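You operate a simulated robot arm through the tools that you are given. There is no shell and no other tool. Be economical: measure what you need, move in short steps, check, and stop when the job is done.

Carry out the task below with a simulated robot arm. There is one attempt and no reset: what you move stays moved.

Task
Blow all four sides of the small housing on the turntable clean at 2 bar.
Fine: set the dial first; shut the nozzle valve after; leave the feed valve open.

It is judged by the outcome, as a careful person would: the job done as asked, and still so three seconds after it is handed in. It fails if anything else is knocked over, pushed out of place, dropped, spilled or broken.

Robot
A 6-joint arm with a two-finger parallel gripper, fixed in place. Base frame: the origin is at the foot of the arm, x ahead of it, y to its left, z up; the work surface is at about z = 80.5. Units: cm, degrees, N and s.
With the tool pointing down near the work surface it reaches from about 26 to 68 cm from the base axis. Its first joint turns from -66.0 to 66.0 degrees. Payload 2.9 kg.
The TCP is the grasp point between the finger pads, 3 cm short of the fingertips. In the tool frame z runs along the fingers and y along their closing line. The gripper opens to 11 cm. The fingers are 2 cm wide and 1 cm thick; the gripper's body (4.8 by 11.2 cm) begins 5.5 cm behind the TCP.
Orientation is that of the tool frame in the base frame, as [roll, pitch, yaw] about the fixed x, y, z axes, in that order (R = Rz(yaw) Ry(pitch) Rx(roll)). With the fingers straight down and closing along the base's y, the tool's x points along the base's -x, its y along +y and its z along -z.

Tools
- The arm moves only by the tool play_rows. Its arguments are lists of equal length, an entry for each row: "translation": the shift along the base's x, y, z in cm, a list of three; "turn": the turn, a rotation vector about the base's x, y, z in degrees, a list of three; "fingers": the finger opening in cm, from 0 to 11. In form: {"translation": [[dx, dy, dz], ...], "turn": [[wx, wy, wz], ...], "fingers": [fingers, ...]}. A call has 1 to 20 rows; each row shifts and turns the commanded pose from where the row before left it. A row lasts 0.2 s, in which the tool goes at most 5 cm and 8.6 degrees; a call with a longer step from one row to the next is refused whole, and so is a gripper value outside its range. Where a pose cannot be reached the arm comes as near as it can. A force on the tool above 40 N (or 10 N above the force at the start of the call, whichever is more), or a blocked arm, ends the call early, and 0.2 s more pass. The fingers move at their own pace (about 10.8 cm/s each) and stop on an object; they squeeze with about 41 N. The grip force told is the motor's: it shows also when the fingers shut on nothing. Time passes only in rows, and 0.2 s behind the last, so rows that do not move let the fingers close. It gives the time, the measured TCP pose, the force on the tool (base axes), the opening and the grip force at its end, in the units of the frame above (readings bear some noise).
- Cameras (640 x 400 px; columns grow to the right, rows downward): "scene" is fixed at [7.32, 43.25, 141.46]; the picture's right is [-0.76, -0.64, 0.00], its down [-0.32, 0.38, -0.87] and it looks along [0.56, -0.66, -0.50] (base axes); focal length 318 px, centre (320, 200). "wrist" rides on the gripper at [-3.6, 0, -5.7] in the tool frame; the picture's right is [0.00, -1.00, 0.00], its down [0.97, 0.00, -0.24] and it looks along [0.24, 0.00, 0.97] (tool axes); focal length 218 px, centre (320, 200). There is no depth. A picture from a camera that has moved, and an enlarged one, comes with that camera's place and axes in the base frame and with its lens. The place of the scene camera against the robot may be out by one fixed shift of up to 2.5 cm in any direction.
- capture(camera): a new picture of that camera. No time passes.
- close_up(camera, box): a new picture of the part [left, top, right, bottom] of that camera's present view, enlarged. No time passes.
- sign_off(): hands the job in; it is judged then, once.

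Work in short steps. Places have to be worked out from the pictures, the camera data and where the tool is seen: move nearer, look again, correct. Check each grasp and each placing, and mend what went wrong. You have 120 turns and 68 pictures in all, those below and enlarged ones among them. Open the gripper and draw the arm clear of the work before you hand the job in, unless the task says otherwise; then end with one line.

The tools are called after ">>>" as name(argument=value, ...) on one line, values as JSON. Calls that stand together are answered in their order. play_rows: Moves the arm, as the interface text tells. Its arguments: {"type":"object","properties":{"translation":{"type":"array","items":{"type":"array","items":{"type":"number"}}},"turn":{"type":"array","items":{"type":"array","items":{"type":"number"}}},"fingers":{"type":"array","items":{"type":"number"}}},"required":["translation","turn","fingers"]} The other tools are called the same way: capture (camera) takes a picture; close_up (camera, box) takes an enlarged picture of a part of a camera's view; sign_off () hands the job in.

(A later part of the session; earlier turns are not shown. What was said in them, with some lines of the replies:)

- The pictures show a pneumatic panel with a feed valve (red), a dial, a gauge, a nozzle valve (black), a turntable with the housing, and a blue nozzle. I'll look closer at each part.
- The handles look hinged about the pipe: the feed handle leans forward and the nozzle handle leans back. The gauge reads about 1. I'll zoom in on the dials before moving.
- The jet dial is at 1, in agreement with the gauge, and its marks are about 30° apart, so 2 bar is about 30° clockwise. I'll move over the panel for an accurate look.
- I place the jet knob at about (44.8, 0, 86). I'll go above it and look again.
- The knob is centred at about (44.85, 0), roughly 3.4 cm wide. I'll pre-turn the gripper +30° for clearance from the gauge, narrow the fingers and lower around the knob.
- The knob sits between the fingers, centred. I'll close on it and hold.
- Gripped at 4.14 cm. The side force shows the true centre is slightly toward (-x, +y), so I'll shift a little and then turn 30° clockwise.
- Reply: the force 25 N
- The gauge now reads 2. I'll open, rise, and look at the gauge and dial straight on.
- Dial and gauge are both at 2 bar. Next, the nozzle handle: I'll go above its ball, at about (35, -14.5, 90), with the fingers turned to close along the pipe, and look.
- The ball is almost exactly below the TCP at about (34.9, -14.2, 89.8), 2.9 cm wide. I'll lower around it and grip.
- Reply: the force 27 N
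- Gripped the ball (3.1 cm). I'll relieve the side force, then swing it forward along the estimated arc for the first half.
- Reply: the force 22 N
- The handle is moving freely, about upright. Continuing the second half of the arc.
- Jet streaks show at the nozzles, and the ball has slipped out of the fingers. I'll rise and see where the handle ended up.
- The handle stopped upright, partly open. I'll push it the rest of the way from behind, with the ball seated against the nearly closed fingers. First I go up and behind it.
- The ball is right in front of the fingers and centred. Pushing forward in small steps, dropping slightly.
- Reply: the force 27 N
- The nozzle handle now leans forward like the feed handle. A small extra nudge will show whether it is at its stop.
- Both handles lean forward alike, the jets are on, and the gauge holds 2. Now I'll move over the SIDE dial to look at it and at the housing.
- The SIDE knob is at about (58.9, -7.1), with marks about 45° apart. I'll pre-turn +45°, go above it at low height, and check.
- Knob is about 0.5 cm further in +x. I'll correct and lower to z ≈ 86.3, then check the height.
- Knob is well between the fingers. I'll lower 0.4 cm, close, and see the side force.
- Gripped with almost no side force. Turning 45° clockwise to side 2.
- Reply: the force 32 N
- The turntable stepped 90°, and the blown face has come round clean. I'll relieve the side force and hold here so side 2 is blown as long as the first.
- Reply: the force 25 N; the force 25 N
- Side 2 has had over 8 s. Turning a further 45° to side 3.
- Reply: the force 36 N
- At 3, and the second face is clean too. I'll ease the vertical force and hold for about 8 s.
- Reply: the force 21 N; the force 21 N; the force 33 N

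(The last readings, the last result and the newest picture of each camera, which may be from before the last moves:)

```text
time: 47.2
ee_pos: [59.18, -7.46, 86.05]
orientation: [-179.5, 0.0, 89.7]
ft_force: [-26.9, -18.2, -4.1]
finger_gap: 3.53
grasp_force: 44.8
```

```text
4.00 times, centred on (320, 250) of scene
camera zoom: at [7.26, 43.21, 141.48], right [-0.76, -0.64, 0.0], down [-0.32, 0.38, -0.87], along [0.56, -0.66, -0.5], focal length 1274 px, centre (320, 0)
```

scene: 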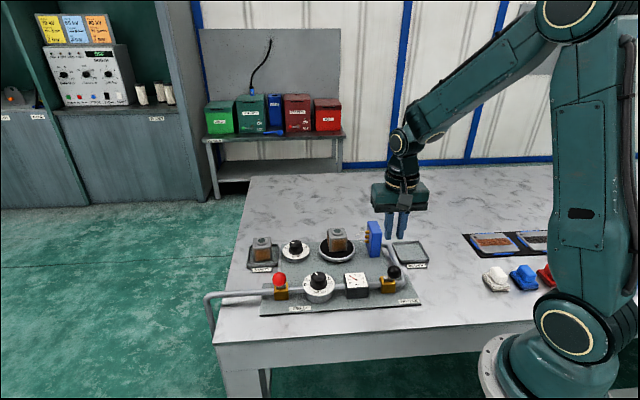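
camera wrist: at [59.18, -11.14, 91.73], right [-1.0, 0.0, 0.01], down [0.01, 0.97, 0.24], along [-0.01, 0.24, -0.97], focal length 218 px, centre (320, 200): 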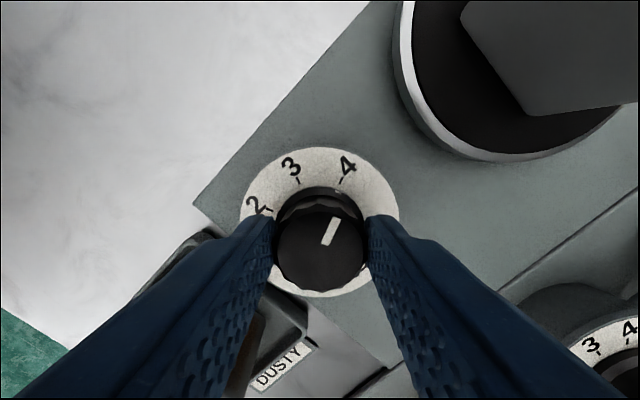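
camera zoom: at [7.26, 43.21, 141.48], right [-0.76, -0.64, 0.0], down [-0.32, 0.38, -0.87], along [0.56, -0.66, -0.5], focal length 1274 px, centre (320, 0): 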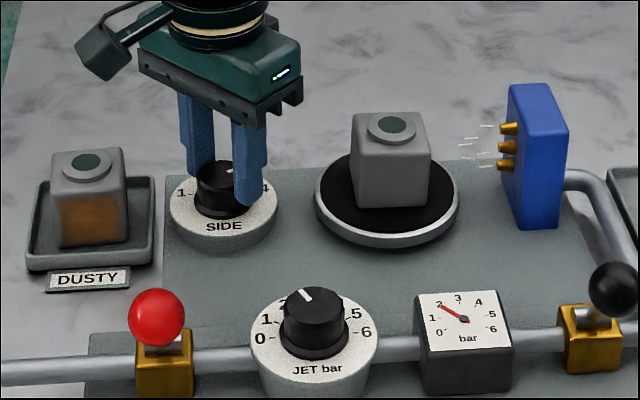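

Third face is clean, and the dial is at 4. I'll hold about 8 s with some side force relieved, then release and rise.

>>> play_rows(translation=[[-0.15, 0, 0], [0, 0, 0], [0, 0, 0], [0, 0, 0], [0, 0, 0], [0, 0, 0], [0, 0, 0], [0, 0, 0], [0, 0, 0], [0, 0, 0], [0, 0, 0], [0, 0, 0], [0, 0, 0], [0, 0, 0], [0, 0, 0], [0, 0, 0], [0, 0, 0], [0, 0, 0], [0, 0, 0], [0, 0, 0]], turn=[[0, 0, 0], [0, 0, 0], [0, 0, 0], [0, 0, 0], [0, 0, 0], [0, 0, 0], [0, 0, 0], [0, 0, 0], [0, 0, 0], [0, 0, 0], [0, 0, 0], [0, 0, 0], [0, 0, 0], [0, 0, 0], [0, 0, 0], [0, 0, 0], [0, 0, 0], [0, 0, 0], [0, 0, 0], [0, 0, 0]], fingers=[2, 2, 2, 2, 2, 2, 2, 2, 2, 2, 2, 2, 2, 2, 2, 2, 2, 2, 2, 2])

>>> play_rows(translation=[[0, 0, 0], [0, 0, 0], [0, 0, 0], [0, 0, 0], [0, 0, 0], [0, 0, 0], [0, 0, 0], [0, 0, 0], [0, 0, 0], [0, 0, 0], [0, 0, 0], [0, 0, 0], [0, 0, 0], [0, 0, 0], [0, 0, 0], [0, 0, 0], [0, 0, 0], [0, 0, 0], [0, 0, 0], [0, 0, 0]], turn=[[0, 0, 0], [0, 0, 0], [0, 0, 0], [0, 0, 0], [0, 0, 0], [0, 0, 0], [0, 0, 0], [0, 0, 0], [0, 0, 0], [0, 0, 0], [0, 0, 0], [0, 0, 0], [0, 0, 0], [0, 0, 0], [0, 0, 0], [0, 0, 0], [0, 0, 0], [0, 0, 0], [0, 0, 0], [0, 0, 0]], fingers=[2, 2, 2, 2, 2, 2, 2, 2, 2, 2, 2, 2, 2, 2, 2, 2, 2, 2, 2, 2])

>>> play_rows(translation=[[0, 0, 0], [0, 0, 0], [0, 0, 2], [0, 0, 4], [0, 0, 4], [0, 0, 4], [0, 0, 0]], turn=[[0, 0, 0], [0, 0, 0], [0, 0, 0], [0, 0, 0], [0, 0, 0], [0, 0, 0], [0, 0, 0]], fingers=[5, 5, 5, 5, 5, 5, 5])

>>> capture(camera="wrist")

>>> close_up(camera="scene", box=[240, 200, 440, 325])

```text
time: 51.4
ee_pos: [59.13, -7.45, 86.13]
orientation: [-179.8, 0.0, 90.0]
ft_force: [-18.4, -17.1, -5.8]
finger_gap: 3.55
grasp_force: 44.7
```

```text
time: 55.6
ee_pos: [59.3, -7.54, 86.04]
orientation: [-179.8, 0.0, 89.9]
ft_force: [-19.9, -16.1, -4.5]
finger_gap: 3.53
grasp_force: 45.0
```

```text
time: 57.2
ee_pos: [59.5, -7.54, 100.12]
orientation: [-179.9, 0.0, 90.1]
ft_force: [0.0, 0.9, -0.3]
finger_gap: 5.02
grasp_force: 0.0
```

```text
29 pictures are left
camera wrist: at [59.3, -11.18, 105.84], right [-1.0, 0.0, 0.0], down [0.0, 0.97, 0.24], along [0.0, 0.24, -0.97], focal length 218 px, centre (320, 200)
```

wrist: 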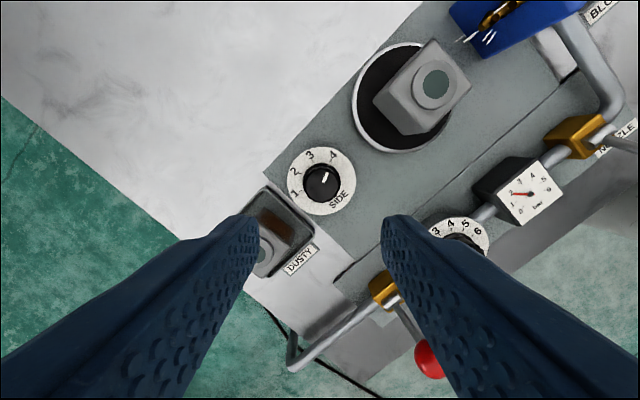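

```text
3.20 times, centred on (340, 262) of scene
camera zoom: at [7.31, 43.25, 141.46], right [-0.76, -0.64, 0.0], down [-0.32, 0.38, -0.87], along [0.56, -0.66, -0.5], focal length 1019 px, centre (256, 0)
```

zoom: 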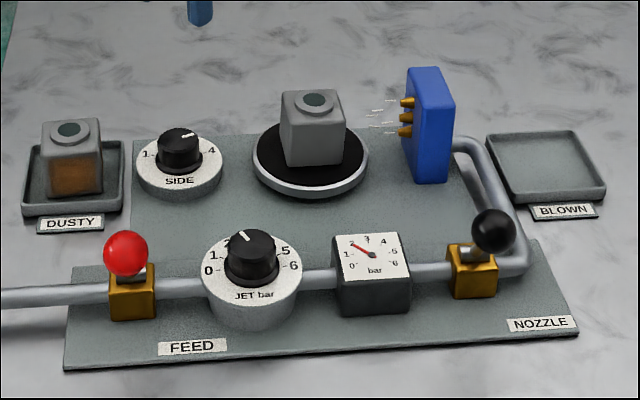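

All visible faces are clean, and the dial is at 4. I'll travel toward the nozzle handle and look back at the fourth face from there.

>>> play_rows(translation=[[-3.9, -1.4, 0.5], [-3.9, -1.4, 0.5], [-3.9, -1.4, 0], [-3.9, -1.4, 0], [-3.9, -1.4, 0], [-3.9, -1.4, 0], [0, 0, 0]], turn=[[0, 0, 7.5], [0, 0, 7.5], [0, 0, 7.5], [0, 0, 7.5], [0, 0, 7.5], [0, 0, 7.5], [0, 0, 0]], fingers=[5, 5, 5, 5, 5, 5, 5])

>>> capture(camera="wrist")

```text
time: 58.8
ee_pos: [35.77, -15.85, 100.95]
orientation: [180.0, 0.1, 135.1]
ft_force: [0.8, 0.2, -0.2]
finger_gap: 5.01
grasp_force: 0.0
```

```text
27 pictures are left
camera wrist: at [38.27, -18.4, 106.74], right [-0.71, -0.71, 0.0], down [-0.69, 0.69, 0.24], along [-0.17, 0.17, -0.97], focal length 218 px, centre (320, 200)
```

wrist: 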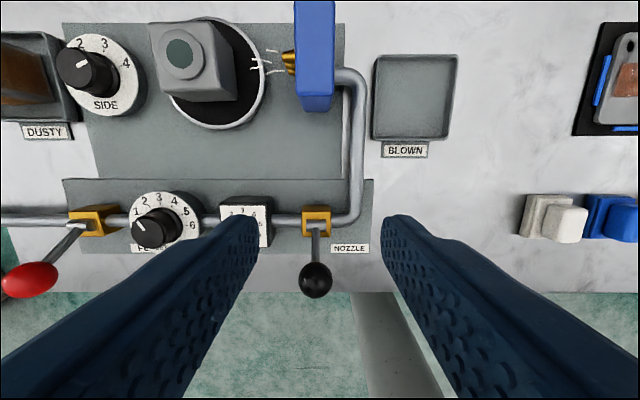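

>>> close_up(camera="wrist", box=[140, 10, 300, 110])

```text
4.00 times, centred on (220, 60) of wrist
camera zoom: at [38.27, -18.4, 106.74], right [-0.71, -0.71, 0.0], down [-0.69, 0.69, 0.24], along [-0.17, 0.17, -0.97], focal length 873 px, centre (720, 760)
```

zoom: 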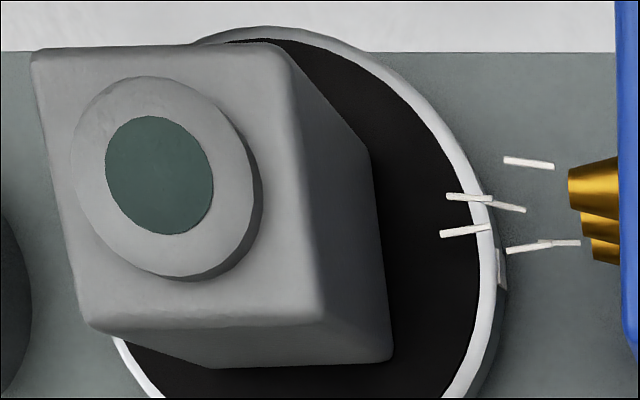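

The fourth face is clean as well. Now to shut the nozzle: the ball is at about (30.4, -9.9, 89.8), so I'll come down in front of it with the fingers nearly closed.

>>> play_rows(translation=[[-2.6, 2.78, 0], [-2.6, 2.78, 0], [-2.6, 2.78, 0], [0, 0, -3], [0, 0, -3], [0, 0, -3], [0, 0, 0]], turn=[[0, 0, 0], [0, 0, 0], [0, 0, 0], [0, 0, 0], [0, 0, 0], [0, 0, 0], [0, 0, 0]], fingers=[1.6, 1.6, 1.6, 1.6, 1.6, 1.6, 1.6])

>>> close_up(camera="scene", box=[320, 210, 480, 310])

>>> capture(camera="wrist")

```text
time: 60.4
ee_pos: [28.19, -7.69, 91.93]
orientation: [-180.0, 0.0, 135.0]
ft_force: [0.0, -0.5, 0.7]
finger_gap: 1.6
grasp_force: 0.1
```

```text
4.00 times, centred on (400, 260) of scene
camera zoom: at [7.32, 43.25, 141.46], right [-0.76, -0.64, 0.0], down [-0.32, 0.38, -0.87], along [0.56, -0.66, -0.5], focal length 1274 px, centre (0, -40)
```

zoom: 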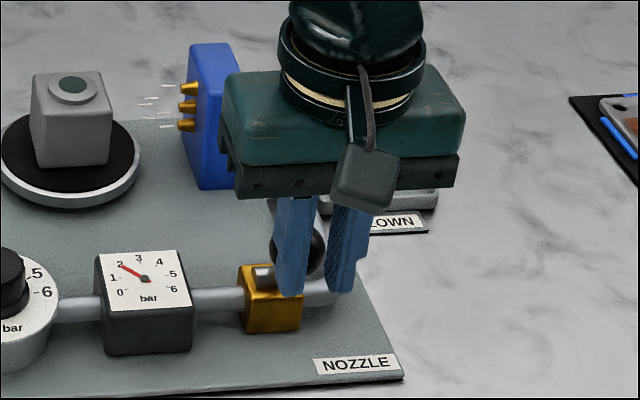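

```text
24 pictures are left
camera wrist: at [30.62, -10.16, 97.63], right [-0.71, -0.71, 0.0], down [-0.69, 0.69, 0.24], along [-0.17, 0.17, -0.97], focal length 218 px, centre (320, 200)
```

wrist: 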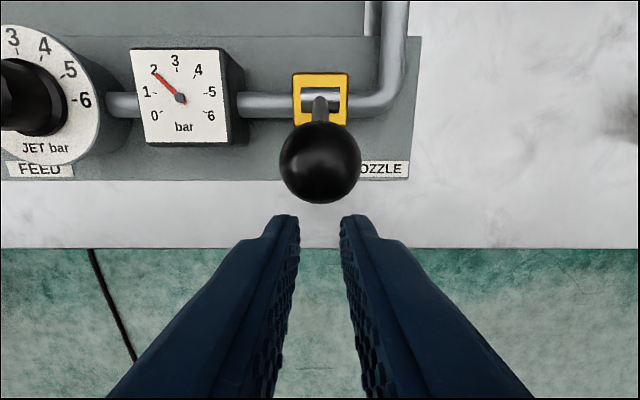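

The ball is centred ahead of the fingers. Pushing it back (toward the turntable) along its arc.

>>> play_rows(translation=[[0.43, -0.43, -0.4], [0.43, -0.43, 0], [0.43, -0.43, 0.2], [0.43, -0.43, 0.2], [0.43, -0.43, 0.2], [0.43, -0.43, 0], [0.43, -0.43, 0], [0.43, -0.43, 0], [0.43, -0.43, -0.2], [0.43, -0.43, -0.3], [0.43, -0.43, -0.3], [0.43, -0.43, -0.3], [0, 0, 0]], turn=[[0, 0, 0], [0, 0, 0], [0, 0, 0], [0, 0, 0], [0, 0, 0], [0, 0, 0], [0, 0, 0], [0, 0, 0], [0, 0, 0], [0, 0, 0], [0, 0, 0], [0, 0, 0], [0, 0, 0]], fingers=[1.6, 1.6, 1.6, 1.6, 1.6, 1.6, 1.6, 1.6, 1.6, 1.6, 1.6, 1.6, 1.6])

>>> close_up(camera="scene", box=[320, 210, 480, 310])

>>> capture(camera="wrist")

```text
time: 63.2
ee_pos: [33.27, -12.59, 91.12]
orientation: [180.0, -0.1, 135.0]
ft_force: [-8.5, 5.5, 1.0]
finger_gap: 1.68
grasp_force: 1.0
```

```text
4.00 times, centred on (400, 260) of scene
camera zoom: at [7.29, 43.27, 141.46], right [-0.76, -0.64, 0.0], down [-0.32, 0.38, -0.87], along [0.56, -0.66, -0.5], focal length 1274 px, centre (0, -40)
```

zoom: 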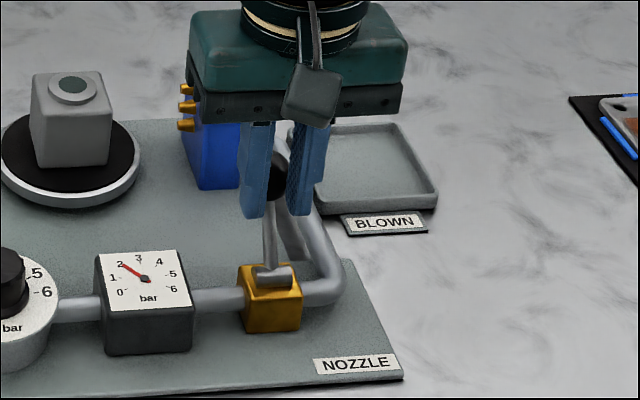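

```text
22 pictures are left
camera wrist: at [35.75, -15.14, 96.89], right [-0.71, -0.71, 0.0], down [-0.69, 0.69, 0.24], along [-0.17, 0.17, -0.97], focal length 218 px, centre (320, 200)
```

wrist: 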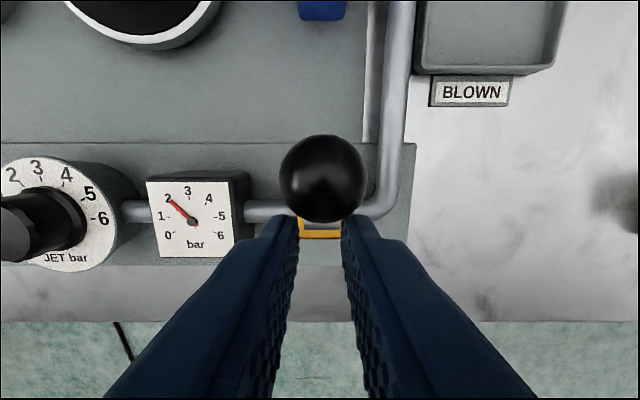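

The jet is off and the ball is back near its original place. A slight extra push will seat it, then I'll back off and rise.

>>> play_rows(translation=[[0.15, -0.15, -0.1], [0.12, -0.12, 0], [0, 0, 0]], turn=[[0, 0, 0], [0, 0, 0], [0, 0, 0]], fingers=[1.6, 1.6, 1.6])

>>> play_rows(translation=[[-0.6, 0.6, 0.2], [-0.8, 0.8, 1], [0, 0, 3], [0, 0, 4], [0, 0, 4], [0, 0, 0]], turn=[[0, 0, 0], [0, 0, 0], [0, 0, 0], [0, 0, 0], [0, 0, 0], [0, 0, 0]], fingers=[1.6, 1.6, 1.6, 5, 8, 8])

>>> capture(camera="wrist")

>>> close_up(camera="scene", box=[240, 200, 440, 325])

```text
time: 64.0
ee_pos: [33.25, -12.77, 91.0]
orientation: [-179.9, -0.5, 135.0]
ft_force: [-20.5, 11.2, -0.9]
finger_gap: 1.9
grasp_force: 3.1
```

```text
time: 65.4
ee_pos: [32.42, -11.7, 103.36]
orientation: [-179.9, 0.0, 135.2]
ft_force: [0.9, 0.5, -0.1]
finger_gap: 8.02
grasp_force: 0.2
```

```text
21 pictures are left
camera wrist: at [34.95, -14.27, 109.07], right [-0.71, -0.71, 0.0], down [-0.69, 0.69, 0.24], along [-0.17, 0.17, -0.97], focal length 218 px, centre (320, 200)
```

wrist: 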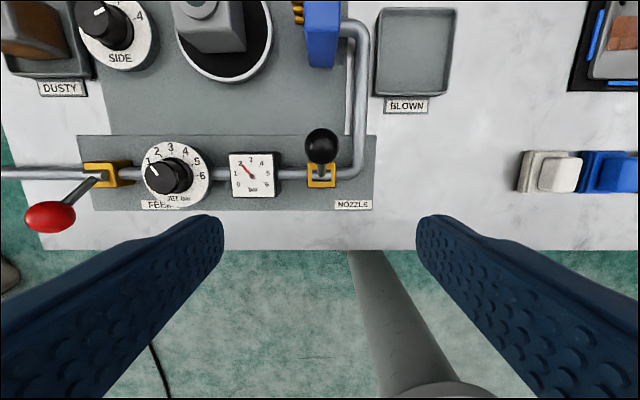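

```text
3.20 times, centred on (340, 262) of scene
camera zoom: at [7.31, 43.25, 141.46], right [-0.76, -0.64, 0.0], down [-0.32, 0.38, -0.87], along [0.56, -0.66, -0.5], focal length 1019 px, centre (256, 0)
```

zoom: 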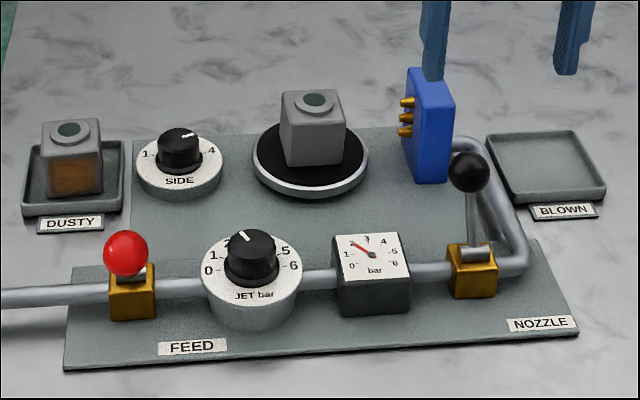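

The nozzle handle matches its original shut position, the jet is off, feed is open, the dial is at 2, and the housing is clean. I'll draw the arm clear and hand in.

>>> play_rows(translation=[[0, 0, 4], [0.5, 0, 4], [0.5, 0, 4], [0, 0, 0]], turn=[[0, 0, 0], [0, 0, 0], [0, 0, 0], [0, 0, 0]], fingers=[10, 10, 10, 10])

>>> close_up(camera="scene", box=[240, 200, 440, 325])

```text
time: 66.4
ee_pos: [33.36, -11.59, 115.32]
orientation: [180.0, 0.0, 134.9]
ft_force: [-0.8, 0.1, 0.0]
finger_gap: 10.0
grasp_force: 0.1
```

```text
3.20 times, centred on (340, 262) of scene
camera zoom: at [7.31, 43.25, 141.46], right [-0.76, -0.64, 0.0], down [-0.32, 0.38, -0.87], along [0.56, -0.66, -0.5], focal length 1019 px, centre (256, 0)
```

zoom: 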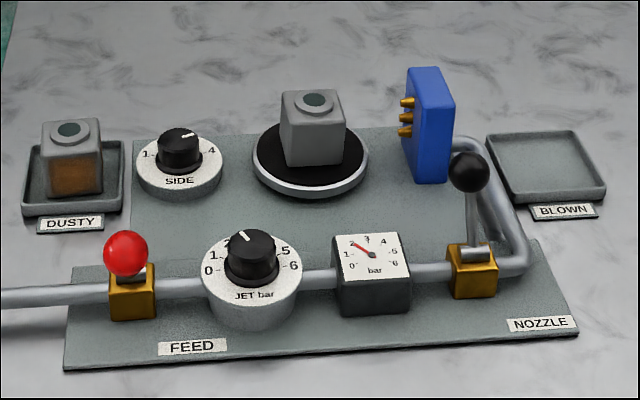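

Everything is in its final state and the arm is clear, so I'm handing in.

>>> sign_off()

```text
The job is handed in.
```

All four sides of the housing on the turntable were blown clean at 2 bar; the dial was set first, the nozzle valve is shut again, and the feed valve is still open.
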